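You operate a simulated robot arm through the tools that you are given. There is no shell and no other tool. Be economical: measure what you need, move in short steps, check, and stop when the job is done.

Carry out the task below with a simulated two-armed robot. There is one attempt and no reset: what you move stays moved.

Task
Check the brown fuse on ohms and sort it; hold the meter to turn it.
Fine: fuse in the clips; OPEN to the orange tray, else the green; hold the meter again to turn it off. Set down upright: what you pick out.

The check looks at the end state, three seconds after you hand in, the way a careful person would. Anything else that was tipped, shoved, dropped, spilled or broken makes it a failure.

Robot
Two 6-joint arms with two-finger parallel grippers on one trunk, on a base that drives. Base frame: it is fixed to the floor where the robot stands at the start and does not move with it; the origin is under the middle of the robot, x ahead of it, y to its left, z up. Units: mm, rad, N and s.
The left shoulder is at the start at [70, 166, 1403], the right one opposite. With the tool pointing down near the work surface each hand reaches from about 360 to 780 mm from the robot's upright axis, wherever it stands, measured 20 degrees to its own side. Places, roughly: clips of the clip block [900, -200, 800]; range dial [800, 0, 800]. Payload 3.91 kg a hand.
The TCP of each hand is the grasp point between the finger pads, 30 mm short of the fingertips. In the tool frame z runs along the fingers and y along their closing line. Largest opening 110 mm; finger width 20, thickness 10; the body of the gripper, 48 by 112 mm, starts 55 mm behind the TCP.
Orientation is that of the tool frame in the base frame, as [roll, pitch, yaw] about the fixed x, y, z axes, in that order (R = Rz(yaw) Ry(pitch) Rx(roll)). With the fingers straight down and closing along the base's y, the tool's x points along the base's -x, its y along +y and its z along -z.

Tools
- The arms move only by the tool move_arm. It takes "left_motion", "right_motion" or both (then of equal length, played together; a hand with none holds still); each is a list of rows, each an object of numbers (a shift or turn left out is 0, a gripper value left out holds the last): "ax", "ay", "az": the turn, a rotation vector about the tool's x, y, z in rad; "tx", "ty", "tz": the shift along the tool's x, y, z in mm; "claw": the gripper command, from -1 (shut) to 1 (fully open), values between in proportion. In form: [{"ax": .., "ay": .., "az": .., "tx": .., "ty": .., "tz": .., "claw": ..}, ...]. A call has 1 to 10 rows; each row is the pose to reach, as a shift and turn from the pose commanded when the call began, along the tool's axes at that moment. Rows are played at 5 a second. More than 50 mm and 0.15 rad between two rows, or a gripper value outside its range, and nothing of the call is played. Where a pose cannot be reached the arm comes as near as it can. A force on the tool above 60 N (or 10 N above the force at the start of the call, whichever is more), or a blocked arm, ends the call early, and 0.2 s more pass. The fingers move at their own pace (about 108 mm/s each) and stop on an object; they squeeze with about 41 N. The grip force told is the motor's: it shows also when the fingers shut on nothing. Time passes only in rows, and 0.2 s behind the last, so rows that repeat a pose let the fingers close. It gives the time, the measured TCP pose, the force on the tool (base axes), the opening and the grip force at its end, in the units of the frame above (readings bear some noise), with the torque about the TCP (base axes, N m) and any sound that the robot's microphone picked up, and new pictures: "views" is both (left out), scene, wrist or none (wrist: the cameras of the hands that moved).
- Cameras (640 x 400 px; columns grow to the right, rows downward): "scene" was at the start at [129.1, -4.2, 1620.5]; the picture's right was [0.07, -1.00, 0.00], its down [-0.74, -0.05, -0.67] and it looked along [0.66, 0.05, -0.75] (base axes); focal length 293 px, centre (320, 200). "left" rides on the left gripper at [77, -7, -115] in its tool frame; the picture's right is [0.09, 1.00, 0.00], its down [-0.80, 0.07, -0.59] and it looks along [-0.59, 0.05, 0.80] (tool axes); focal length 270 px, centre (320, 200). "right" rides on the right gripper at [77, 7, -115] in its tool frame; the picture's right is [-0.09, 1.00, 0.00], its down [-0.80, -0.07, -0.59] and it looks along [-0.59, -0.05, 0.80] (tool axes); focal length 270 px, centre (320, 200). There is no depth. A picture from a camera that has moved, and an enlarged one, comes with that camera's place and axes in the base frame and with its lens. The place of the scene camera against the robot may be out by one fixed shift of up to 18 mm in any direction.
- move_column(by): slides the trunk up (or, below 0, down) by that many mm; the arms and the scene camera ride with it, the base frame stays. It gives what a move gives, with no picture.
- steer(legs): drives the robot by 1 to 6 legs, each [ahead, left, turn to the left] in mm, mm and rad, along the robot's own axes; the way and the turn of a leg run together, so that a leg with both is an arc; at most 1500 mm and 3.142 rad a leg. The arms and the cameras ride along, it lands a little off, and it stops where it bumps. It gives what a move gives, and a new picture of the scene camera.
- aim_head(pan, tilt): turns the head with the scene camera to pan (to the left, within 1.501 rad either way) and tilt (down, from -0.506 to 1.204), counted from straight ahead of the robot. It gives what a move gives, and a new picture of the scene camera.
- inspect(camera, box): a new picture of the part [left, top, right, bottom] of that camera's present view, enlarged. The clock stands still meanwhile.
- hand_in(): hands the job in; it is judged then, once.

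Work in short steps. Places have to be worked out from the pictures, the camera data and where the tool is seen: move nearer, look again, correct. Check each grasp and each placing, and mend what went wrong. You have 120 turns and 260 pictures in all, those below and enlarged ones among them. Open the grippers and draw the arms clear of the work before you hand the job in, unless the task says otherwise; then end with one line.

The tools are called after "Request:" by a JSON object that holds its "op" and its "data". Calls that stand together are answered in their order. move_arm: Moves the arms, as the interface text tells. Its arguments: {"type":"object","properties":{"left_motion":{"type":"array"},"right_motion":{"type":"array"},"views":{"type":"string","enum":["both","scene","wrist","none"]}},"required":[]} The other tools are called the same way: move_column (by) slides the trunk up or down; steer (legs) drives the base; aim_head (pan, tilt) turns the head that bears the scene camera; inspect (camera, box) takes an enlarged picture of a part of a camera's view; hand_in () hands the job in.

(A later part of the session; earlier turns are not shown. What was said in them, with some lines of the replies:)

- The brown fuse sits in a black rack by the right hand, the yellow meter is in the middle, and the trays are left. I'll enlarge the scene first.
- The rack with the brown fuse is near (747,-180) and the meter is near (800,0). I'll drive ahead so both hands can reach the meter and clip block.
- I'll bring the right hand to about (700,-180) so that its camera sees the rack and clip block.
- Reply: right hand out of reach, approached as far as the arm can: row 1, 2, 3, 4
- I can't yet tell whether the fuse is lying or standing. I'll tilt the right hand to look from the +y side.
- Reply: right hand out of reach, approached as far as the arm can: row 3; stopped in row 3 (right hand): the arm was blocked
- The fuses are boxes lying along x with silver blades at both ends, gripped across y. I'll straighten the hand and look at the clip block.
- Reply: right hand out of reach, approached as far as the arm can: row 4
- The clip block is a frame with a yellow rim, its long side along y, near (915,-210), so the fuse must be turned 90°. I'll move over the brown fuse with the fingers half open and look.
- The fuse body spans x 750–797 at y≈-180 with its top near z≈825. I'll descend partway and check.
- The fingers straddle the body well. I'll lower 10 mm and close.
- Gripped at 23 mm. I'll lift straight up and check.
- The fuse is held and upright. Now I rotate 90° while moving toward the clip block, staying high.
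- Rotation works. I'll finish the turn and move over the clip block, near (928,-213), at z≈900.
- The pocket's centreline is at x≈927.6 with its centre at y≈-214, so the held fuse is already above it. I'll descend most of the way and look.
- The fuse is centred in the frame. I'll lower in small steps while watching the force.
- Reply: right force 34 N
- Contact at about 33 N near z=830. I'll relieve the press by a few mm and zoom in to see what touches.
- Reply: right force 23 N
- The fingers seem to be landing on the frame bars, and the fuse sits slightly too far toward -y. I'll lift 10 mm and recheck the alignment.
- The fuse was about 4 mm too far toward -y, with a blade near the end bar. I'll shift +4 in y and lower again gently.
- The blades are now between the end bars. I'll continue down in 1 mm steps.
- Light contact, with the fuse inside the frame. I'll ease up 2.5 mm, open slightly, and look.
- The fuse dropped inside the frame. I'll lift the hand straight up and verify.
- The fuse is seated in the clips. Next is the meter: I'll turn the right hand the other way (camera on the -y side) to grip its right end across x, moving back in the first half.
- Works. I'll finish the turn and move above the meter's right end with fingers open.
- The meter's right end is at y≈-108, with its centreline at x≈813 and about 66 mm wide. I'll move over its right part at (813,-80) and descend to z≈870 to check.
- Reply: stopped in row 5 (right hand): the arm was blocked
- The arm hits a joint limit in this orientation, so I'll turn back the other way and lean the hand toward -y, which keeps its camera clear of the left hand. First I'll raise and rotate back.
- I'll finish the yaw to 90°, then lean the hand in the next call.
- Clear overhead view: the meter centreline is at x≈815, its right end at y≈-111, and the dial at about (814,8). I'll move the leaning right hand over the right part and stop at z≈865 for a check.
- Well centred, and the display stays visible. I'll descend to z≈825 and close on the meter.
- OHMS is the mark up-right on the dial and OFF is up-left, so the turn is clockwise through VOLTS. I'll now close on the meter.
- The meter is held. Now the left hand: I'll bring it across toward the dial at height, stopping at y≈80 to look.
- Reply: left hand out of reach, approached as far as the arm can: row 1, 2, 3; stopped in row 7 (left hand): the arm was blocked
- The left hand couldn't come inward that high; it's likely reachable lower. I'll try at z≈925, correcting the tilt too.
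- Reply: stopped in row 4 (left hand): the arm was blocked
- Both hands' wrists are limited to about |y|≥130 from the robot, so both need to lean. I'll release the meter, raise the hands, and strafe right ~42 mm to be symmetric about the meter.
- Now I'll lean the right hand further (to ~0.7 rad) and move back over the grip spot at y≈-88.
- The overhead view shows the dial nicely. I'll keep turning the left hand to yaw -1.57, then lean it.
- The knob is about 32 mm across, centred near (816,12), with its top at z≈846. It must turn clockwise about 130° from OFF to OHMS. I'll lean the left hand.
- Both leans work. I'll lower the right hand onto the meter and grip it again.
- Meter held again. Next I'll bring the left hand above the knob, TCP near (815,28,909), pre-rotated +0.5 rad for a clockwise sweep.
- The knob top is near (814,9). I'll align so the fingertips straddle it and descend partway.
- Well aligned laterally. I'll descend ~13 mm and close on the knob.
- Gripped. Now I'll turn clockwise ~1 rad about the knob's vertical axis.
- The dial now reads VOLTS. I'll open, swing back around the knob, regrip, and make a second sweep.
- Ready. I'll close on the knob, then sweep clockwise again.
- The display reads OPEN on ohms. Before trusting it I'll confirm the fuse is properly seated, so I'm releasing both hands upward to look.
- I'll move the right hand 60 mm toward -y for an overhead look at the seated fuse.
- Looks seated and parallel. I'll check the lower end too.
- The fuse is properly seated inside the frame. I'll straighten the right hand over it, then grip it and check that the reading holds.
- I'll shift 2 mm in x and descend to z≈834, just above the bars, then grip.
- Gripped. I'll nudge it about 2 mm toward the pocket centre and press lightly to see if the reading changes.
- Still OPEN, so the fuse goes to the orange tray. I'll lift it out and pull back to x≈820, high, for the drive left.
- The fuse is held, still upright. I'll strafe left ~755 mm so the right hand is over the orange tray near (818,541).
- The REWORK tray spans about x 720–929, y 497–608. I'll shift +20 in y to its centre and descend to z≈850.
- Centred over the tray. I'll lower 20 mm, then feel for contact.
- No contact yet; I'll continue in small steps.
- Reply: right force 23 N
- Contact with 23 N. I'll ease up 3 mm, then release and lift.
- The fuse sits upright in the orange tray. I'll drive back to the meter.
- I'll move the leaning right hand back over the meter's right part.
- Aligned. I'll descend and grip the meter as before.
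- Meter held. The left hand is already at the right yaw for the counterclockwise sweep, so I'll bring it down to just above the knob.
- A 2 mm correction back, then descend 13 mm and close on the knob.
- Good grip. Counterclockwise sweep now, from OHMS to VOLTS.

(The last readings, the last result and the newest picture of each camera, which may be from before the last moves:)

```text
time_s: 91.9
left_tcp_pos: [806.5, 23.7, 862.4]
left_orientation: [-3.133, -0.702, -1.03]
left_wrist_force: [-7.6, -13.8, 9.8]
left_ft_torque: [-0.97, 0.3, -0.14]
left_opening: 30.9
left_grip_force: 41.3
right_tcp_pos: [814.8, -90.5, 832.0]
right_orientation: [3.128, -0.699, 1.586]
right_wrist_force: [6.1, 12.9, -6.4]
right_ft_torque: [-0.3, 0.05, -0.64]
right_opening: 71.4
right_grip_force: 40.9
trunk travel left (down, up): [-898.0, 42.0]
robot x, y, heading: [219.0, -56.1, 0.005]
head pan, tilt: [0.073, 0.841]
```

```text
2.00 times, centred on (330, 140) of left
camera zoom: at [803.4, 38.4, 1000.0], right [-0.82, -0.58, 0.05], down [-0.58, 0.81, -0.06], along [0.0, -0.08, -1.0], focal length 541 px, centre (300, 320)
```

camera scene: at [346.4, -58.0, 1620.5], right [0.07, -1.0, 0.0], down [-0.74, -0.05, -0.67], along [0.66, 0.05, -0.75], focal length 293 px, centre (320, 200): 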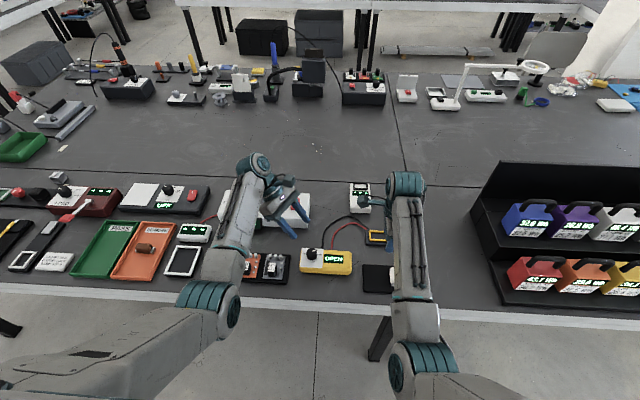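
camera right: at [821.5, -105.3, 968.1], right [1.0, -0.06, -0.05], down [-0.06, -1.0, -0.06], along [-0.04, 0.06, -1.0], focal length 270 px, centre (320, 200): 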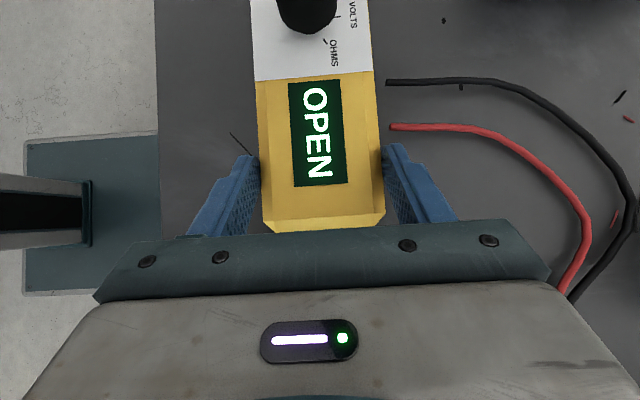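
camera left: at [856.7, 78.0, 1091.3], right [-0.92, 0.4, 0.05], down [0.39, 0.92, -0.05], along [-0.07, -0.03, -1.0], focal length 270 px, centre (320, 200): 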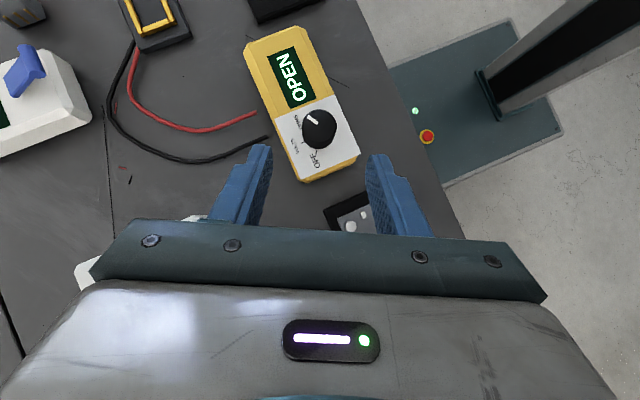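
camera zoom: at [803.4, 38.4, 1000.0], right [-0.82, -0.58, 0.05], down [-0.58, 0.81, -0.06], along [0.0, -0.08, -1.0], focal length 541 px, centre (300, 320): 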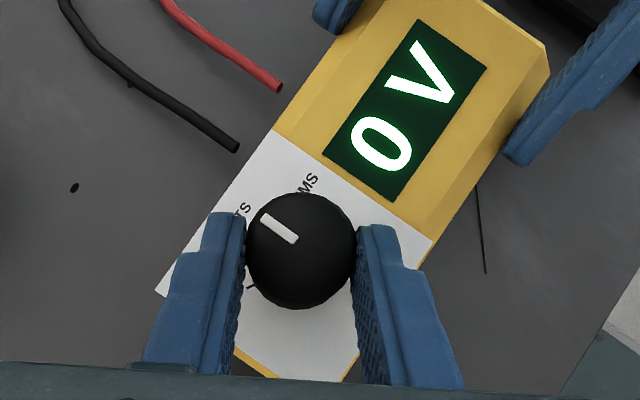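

VOLTS reached. I'll open, swing back clockwise around the knob, and regrip.

Request:
{"op": "move_arm", "data": {"left_motion": [{"claw": -0.2}, {"claw": 0.0}, {"ax": -0.09, "az": 0.107, "tx": 0.1, "ty": -1.97, "tz": 0.1}, {"ax": -0.18, "az": 0.214, "tx": 0.4, "ty": -3.9, "tz": 0.35}, {"ax": -0.27, "az": 0.322, "tx": 0.9, "ty": -5.7, "tz": 0.8}, {"ax": -0.36, "az": 0.429, "tx": 1.65, "ty": -7.4, "tz": 1.4}, {"ax": -0.45, "az": 0.536, "tx": 2.5, "ty": -9.0, "tz": 2.1}, {"ax": -0.54, "az": 0.643, "tx": 3.6, "ty": -10.4, "tz": 3.0}, {"ax": -0.63, "az": 0.75, "tx": 4.8, "ty": -11.6, "tz": 4.0}, {"ax": -0.66, "az": 0.785, "tx": 5.2, "ty": -12, "tz": 4.3}], "views": "none"}}

Request:
{"op": "inspect", "data": {"camera": "left", "box": [220, 80, 440, 240]}}

```text
time_s: 94.1
left_tcp_pos: [821.0, 22.4, 862.7]
left_orientation: [-3.135, -0.694, -2.056]
left_wrist_force: [-0.5, 0.6, -0.5]
left_ft_torque: [-0.02, 0.0, 0.04]
left_opening: 55.0
left_grip_force: 0.0
right_tcp_pos: [814.6, -90.4, 830.5]
right_orientation: [3.128, -0.701, 1.588]
right_wrist_force: [0.7, -2.0, 1.4]
right_ft_torque: [0.32, 0.15, 0.01]
right_opening: 71.3
right_grip_force: 41.4
trunk travel left (down, up): [-898.0, 42.0]
robot x, y, heading: [219.3, -53.8, -0.003]
head pan, tilt: [0.073, 0.841]
```

```text
2.50 times, centred on (330, 160) of left
camera zoom: at [832.4, 32.3, 1000.1], right [-0.91, 0.4, 0.05], down [0.4, 0.92, -0.05], along [-0.07, -0.03, -1.0], focal length 676 px, centre (295, 300)
```

zoom: 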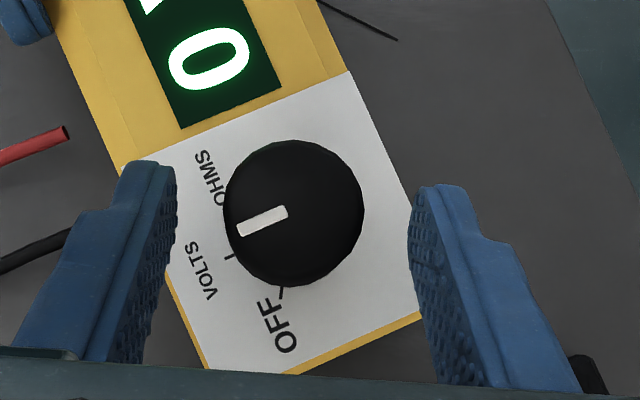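

Aligned. I'll close and sweep counterclockwise to OFF.

Request:
{"op": "move_arm", "data": {"left_motion": [{"claw": -0.3}, {"claw": -0.6}, {"claw": -0.6}], "views": "none"}}

Request:
{"op": "move_arm", "data": {"left_motion": [{"ax": 0.09, "az": -0.107, "tx": 0.1, "ty": 1.95, "tz": 0.1}, {"ax": 0.18, "az": -0.214, "tx": 0.4, "ty": 3.9, "tz": 0.35}, {"ax": 0.27, "az": -0.322, "tx": 0.9, "ty": 5.7, "tz": 0.8}, {"ax": 0.36, "az": -0.429, "tx": 1.65, "ty": 7.4, "tz": 1.4}, {"ax": 0.45, "az": -0.536, "tx": 2.5, "ty": 9.0, "tz": 2.1}, {"ax": 0.54, "az": -0.643, "tx": 3.6, "ty": 10.4, "tz": 3.0}, {"ax": 0.63, "az": -0.75, "tx": 4.8, "ty": 11.6, "tz": 4.0}, {"ax": 0.66, "az": -0.785, "tx": 5.2, "ty": 12, "tz": 4.3}, {"ax": 0.66, "az": -0.785, "tx": 5.2, "ty": 12, "tz": 4.3}], "views": "none"}}

Request:
{"op": "inspect", "data": {"camera": "left", "box": [220, 40, 440, 240]}}

```text
time_s: 94.9
left_tcp_pos: [820.6, 22.5, 863.0]
left_orientation: [-3.134, -0.694, -2.055]
left_wrist_force: [2.5, -0.9, -0.3]
left_ft_torque: [0.08, 0.15, 0.01]
left_opening: 30.5
left_grip_force: 41.1
right_tcp_pos: [815.1, -89.8, 832.1]
right_orientation: [3.128, -0.7, 1.586]
right_wrist_force: [-3.7, 0.4, 2.7]
right_ft_torque: [0.26, -0.1, 0.29]
right_opening: 71.3
right_grip_force: 41.3
trunk travel left (down, up): [-898.0, 42.0]
robot x, y, heading: [218.9, -52.9, -0.004]
head pan, tilt: [0.073, 0.841]
```

```text
time_s: 96.9
left_tcp_pos: [806.4, 23.3, 863.4]
left_orientation: [-3.133, -0.699, -1.03]
left_wrist_force: [-5.2, -2.7, 7.7]
left_ft_torque: [-0.46, 0.32, -0.12]
left_opening: 30.5
left_grip_force: 40.9
right_tcp_pos: [814.1, -90.9, 830.9]
right_orientation: [3.126, -0.7, 1.585]
right_wrist_force: [5.5, 2.1, -2.8]
right_ft_torque: [-0.06, -0.04, -0.5]
right_opening: 71.3
right_grip_force: 40.9
trunk travel left (down, up): [-898.0, 42.0]
robot x, y, heading: [217.3, -52.2, -0.002]
head pan, tilt: [0.073, 0.841]
```

```text
2.00 times, centred on (330, 140) of left
camera zoom: at [803.2, 37.7, 1000.1], right [-0.82, -0.58, 0.05], down [-0.58, 0.81, -0.06], along [0.0, -0.08, -1.0], focal length 541 px, centre (300, 320)
```

zoom: 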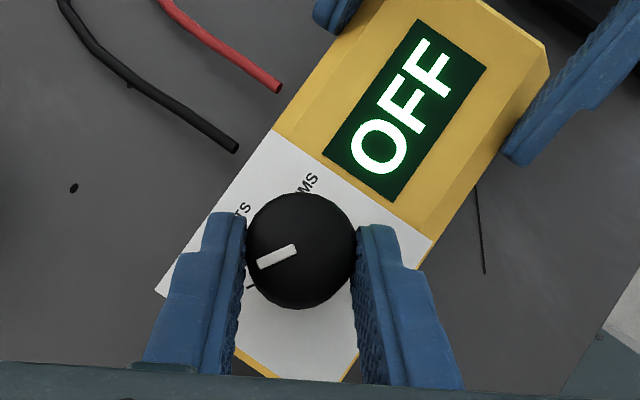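

The meter is OFF. I'll release the left hand and raise it, then release and raise the right.

Request:
{"op": "move_arm", "data": {"left_motion": [{"claw": -0.2}, {"claw": 0.0}, {"tx": 13, "tz": -15}, {"tx": 26, "tz": -31}, {"tx": 45, "tz": -54}, {"tx": 45, "tz": -60}, {"tx": 30, "tz": -90}, {"tx": 20, "tz": -110}], "right_motion": [{"claw": -0.2}, {"claw": -0.2}, {"claw": -0.2}, {"claw": 0.45}, {"claw": 0.7}, {"claw": 0.7}, {"tx": 14, "tz": -17, "claw": 0.7}, {"tx": 30, "tz": -36, "claw": 0.7}], "views": "none"}}

Request:
{"op": "move_arm", "data": {"right_motion": [{"tx": 20, "tz": -24}, {"tx": 30, "tz": -50}, {"tx": 10, "tz": -90}, {"tx": -10, "tz": -130}, {"tx": -10, "tz": -130}], "views": "both"}}

Request:
{"op": "inspect", "data": {"camera": "scene", "box": [270, 200, 450, 310]}}

Request:
{"op": "inspect", "data": {"camera": "scene", "box": [50, 190, 250, 300]}}

```text
time_s: 98.7
left_tcp_pos: [775.2, 71.4, 962.0]
left_orientation: [-3.133, -0.701, -1.031]
left_wrist_force: [0.1, 0.3, -0.4]
left_ft_torque: [-0.01, -0.02, 0.02]
left_opening: 54.9
left_grip_force: 0.1
right_tcp_pos: [814.1, -91.4, 877.0]
right_orientation: [3.127, -0.7, 1.588]
right_wrist_force: [-0.8, 0.1, 0.8]
right_ft_torque: [0.01, -0.02, -0.01]
right_opening: 93.5
right_grip_force: 0.1
trunk travel left (down, up): [-898.0, 42.0]
robot x, y, heading: [222.9, -53.7, -0.002]
head pan, tilt: [0.073, 0.841]
```

```text
time_s: 99.9
left_tcp_pos: [777.2, 72.5, 959.4]
left_orientation: [-3.131, -0.703, -1.031]
left_wrist_force: [-0.1, 0.1, -0.2]
left_ft_torque: [-0.01, 0.0, 0.01]
left_opening: 54.8
left_grip_force: 0.1
right_tcp_pos: [814.0, -178.4, 972.6]
right_orientation: [3.128, -0.698, 1.587]
right_wrist_force: [0.4, 0.9, -0.8]
right_ft_torque: [-0.02, 0.01, -0.02]
right_opening: 93.5
right_grip_force: 0.0
trunk travel left (down, up): [-898.0, 42.0]
robot x, y, heading: [216.9, -55.4, -0.003]
head pan, tilt: [0.073, 0.841]
camera scene: at [346.1, -57.0, 1620.5], right [0.07, -1.0, 0.0], down [-0.74, -0.05, -0.67], along [0.67, 0.05, -0.75], focal length 293 px, centre (320, 200)
camera right: at [820.8, -194.3, 1109.0], right [1.0, -0.06, -0.05], down [-0.06, -1.0, -0.06], along [-0.04, 0.06, -1.0], focal length 270 px, centre (320, 200)
```

scene: 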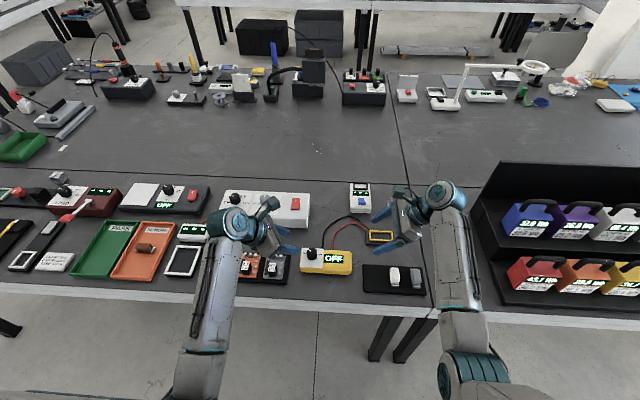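
right: 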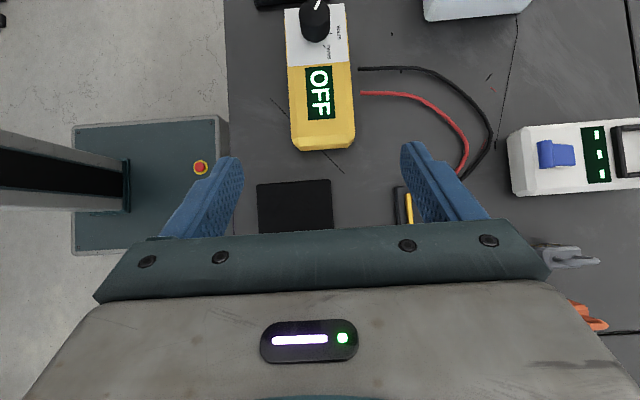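

```text
3.56 times, centred on (360, 255) of scene
camera zoom: at [346.1, -57.0, 1620.5], right [0.07, -1.0, 0.0], down [-0.74, -0.05, -0.67], along [0.67, 0.05, -0.75], focal length 1041 px, centre (178, 4)
```

zoom: 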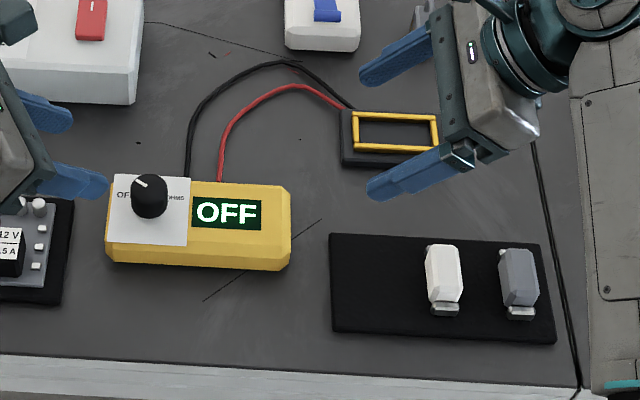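

```text
3.20 times, centred on (150, 245) of scene
camera zoom: at [346.1, -57.0, 1620.5], right [0.07, -1.0, 0.0], down [-0.74, -0.05, -0.67], along [0.67, 0.05, -0.75], focal length 937 px, centre (864, 56)
```

zoom: 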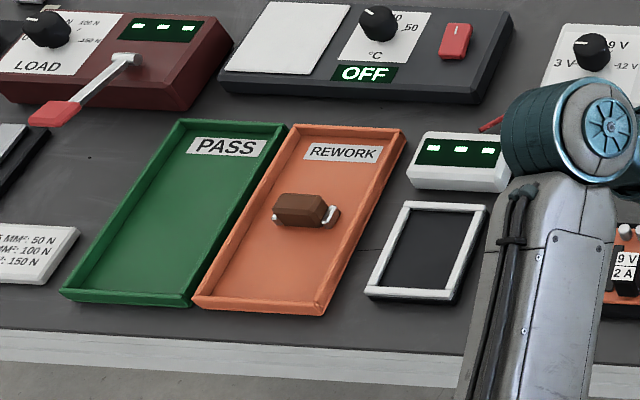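

All in place: the meter is off, the fuse is upright in the orange tray, and everything else is undisturbed. I'll open the grippers fully and back away before handing in.

Request:
{"op": "move_arm", "data": {"left_motion": [{"claw": 1, "tx": 10}, {"claw": 1, "tx": 10}, {"claw": 1, "tx": 10}], "right_motion": [{"claw": 1}, {"claw": 1}, {"claw": 1}], "views": "none"}}

Request:
{"op": "steer", "data": {"legs": [[-220, 0, 0]]}}

```text
time_s: 100.7
left_tcp_pos: [780.3, 64.4, 967.4]
left_orientation: [-3.132, -0.702, -1.031]
left_wrist_force: [0.2, 0.2, -0.5]
left_ft_torque: [0.0, -0.02, -0.02]
left_opening: 109.9
left_grip_force: 0.1
right_tcp_pos: [814.9, -181.1, 972.1]
right_orientation: [3.126, -0.699, 1.587]
right_wrist_force: [0.4, -0.3, -0.2]
right_ft_torque: [0.02, 0.0, -0.03]
right_opening: 109.8
right_grip_force: 0.0
trunk travel left (down, up): [-898.0, 42.0]
robot x, y, heading: [221.0, -54.5, -0.003]
head pan, tilt: [0.073, 0.841]
```

```text
time_s: 102.4
left_tcp_pos: [562.5, 63.2, 965.6]
left_orientation: [-3.134, -0.697, -1.035]
left_wrist_force: [0.7, -0.5, -0.6]
left_ft_torque: [0.01, 0.01, -0.04]
left_opening: 110.0
left_grip_force: 0.0
right_tcp_pos: [595.5, -182.3, 970.2]
right_orientation: [3.128, -0.7, 1.582]
right_wrist_force: [0.3, -0.4, 0.4]
right_ft_torque: [0.02, 0.03, 0.0]
right_opening: 109.7
right_grip_force: 0.1
trunk travel left (down, up): [-898.0, 42.0]
robot x, y, heading: [-3.1, -54.2, -0.004]
head pan, tilt: [0.073, 0.841]
camera scene: at [128.5, -58.7, 1620.2], right [0.07, -1.0, 0.0], down [-0.74, -0.05, -0.67], along [0.66, 0.05, -0.75], focal length 293 px, centre (320, 200)
```

scene: 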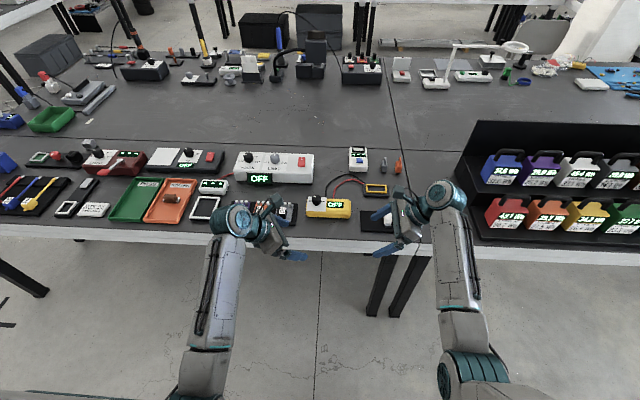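

Arms are clear and the bench is in order; handing in.

Request:
{"op": "hand_in", "data": {}}

```text
The job is handed in.
```

The brown fuse read OPEN on ohms, so it is upright in the orange tray, and the meter is back on OFF with both hands clear.
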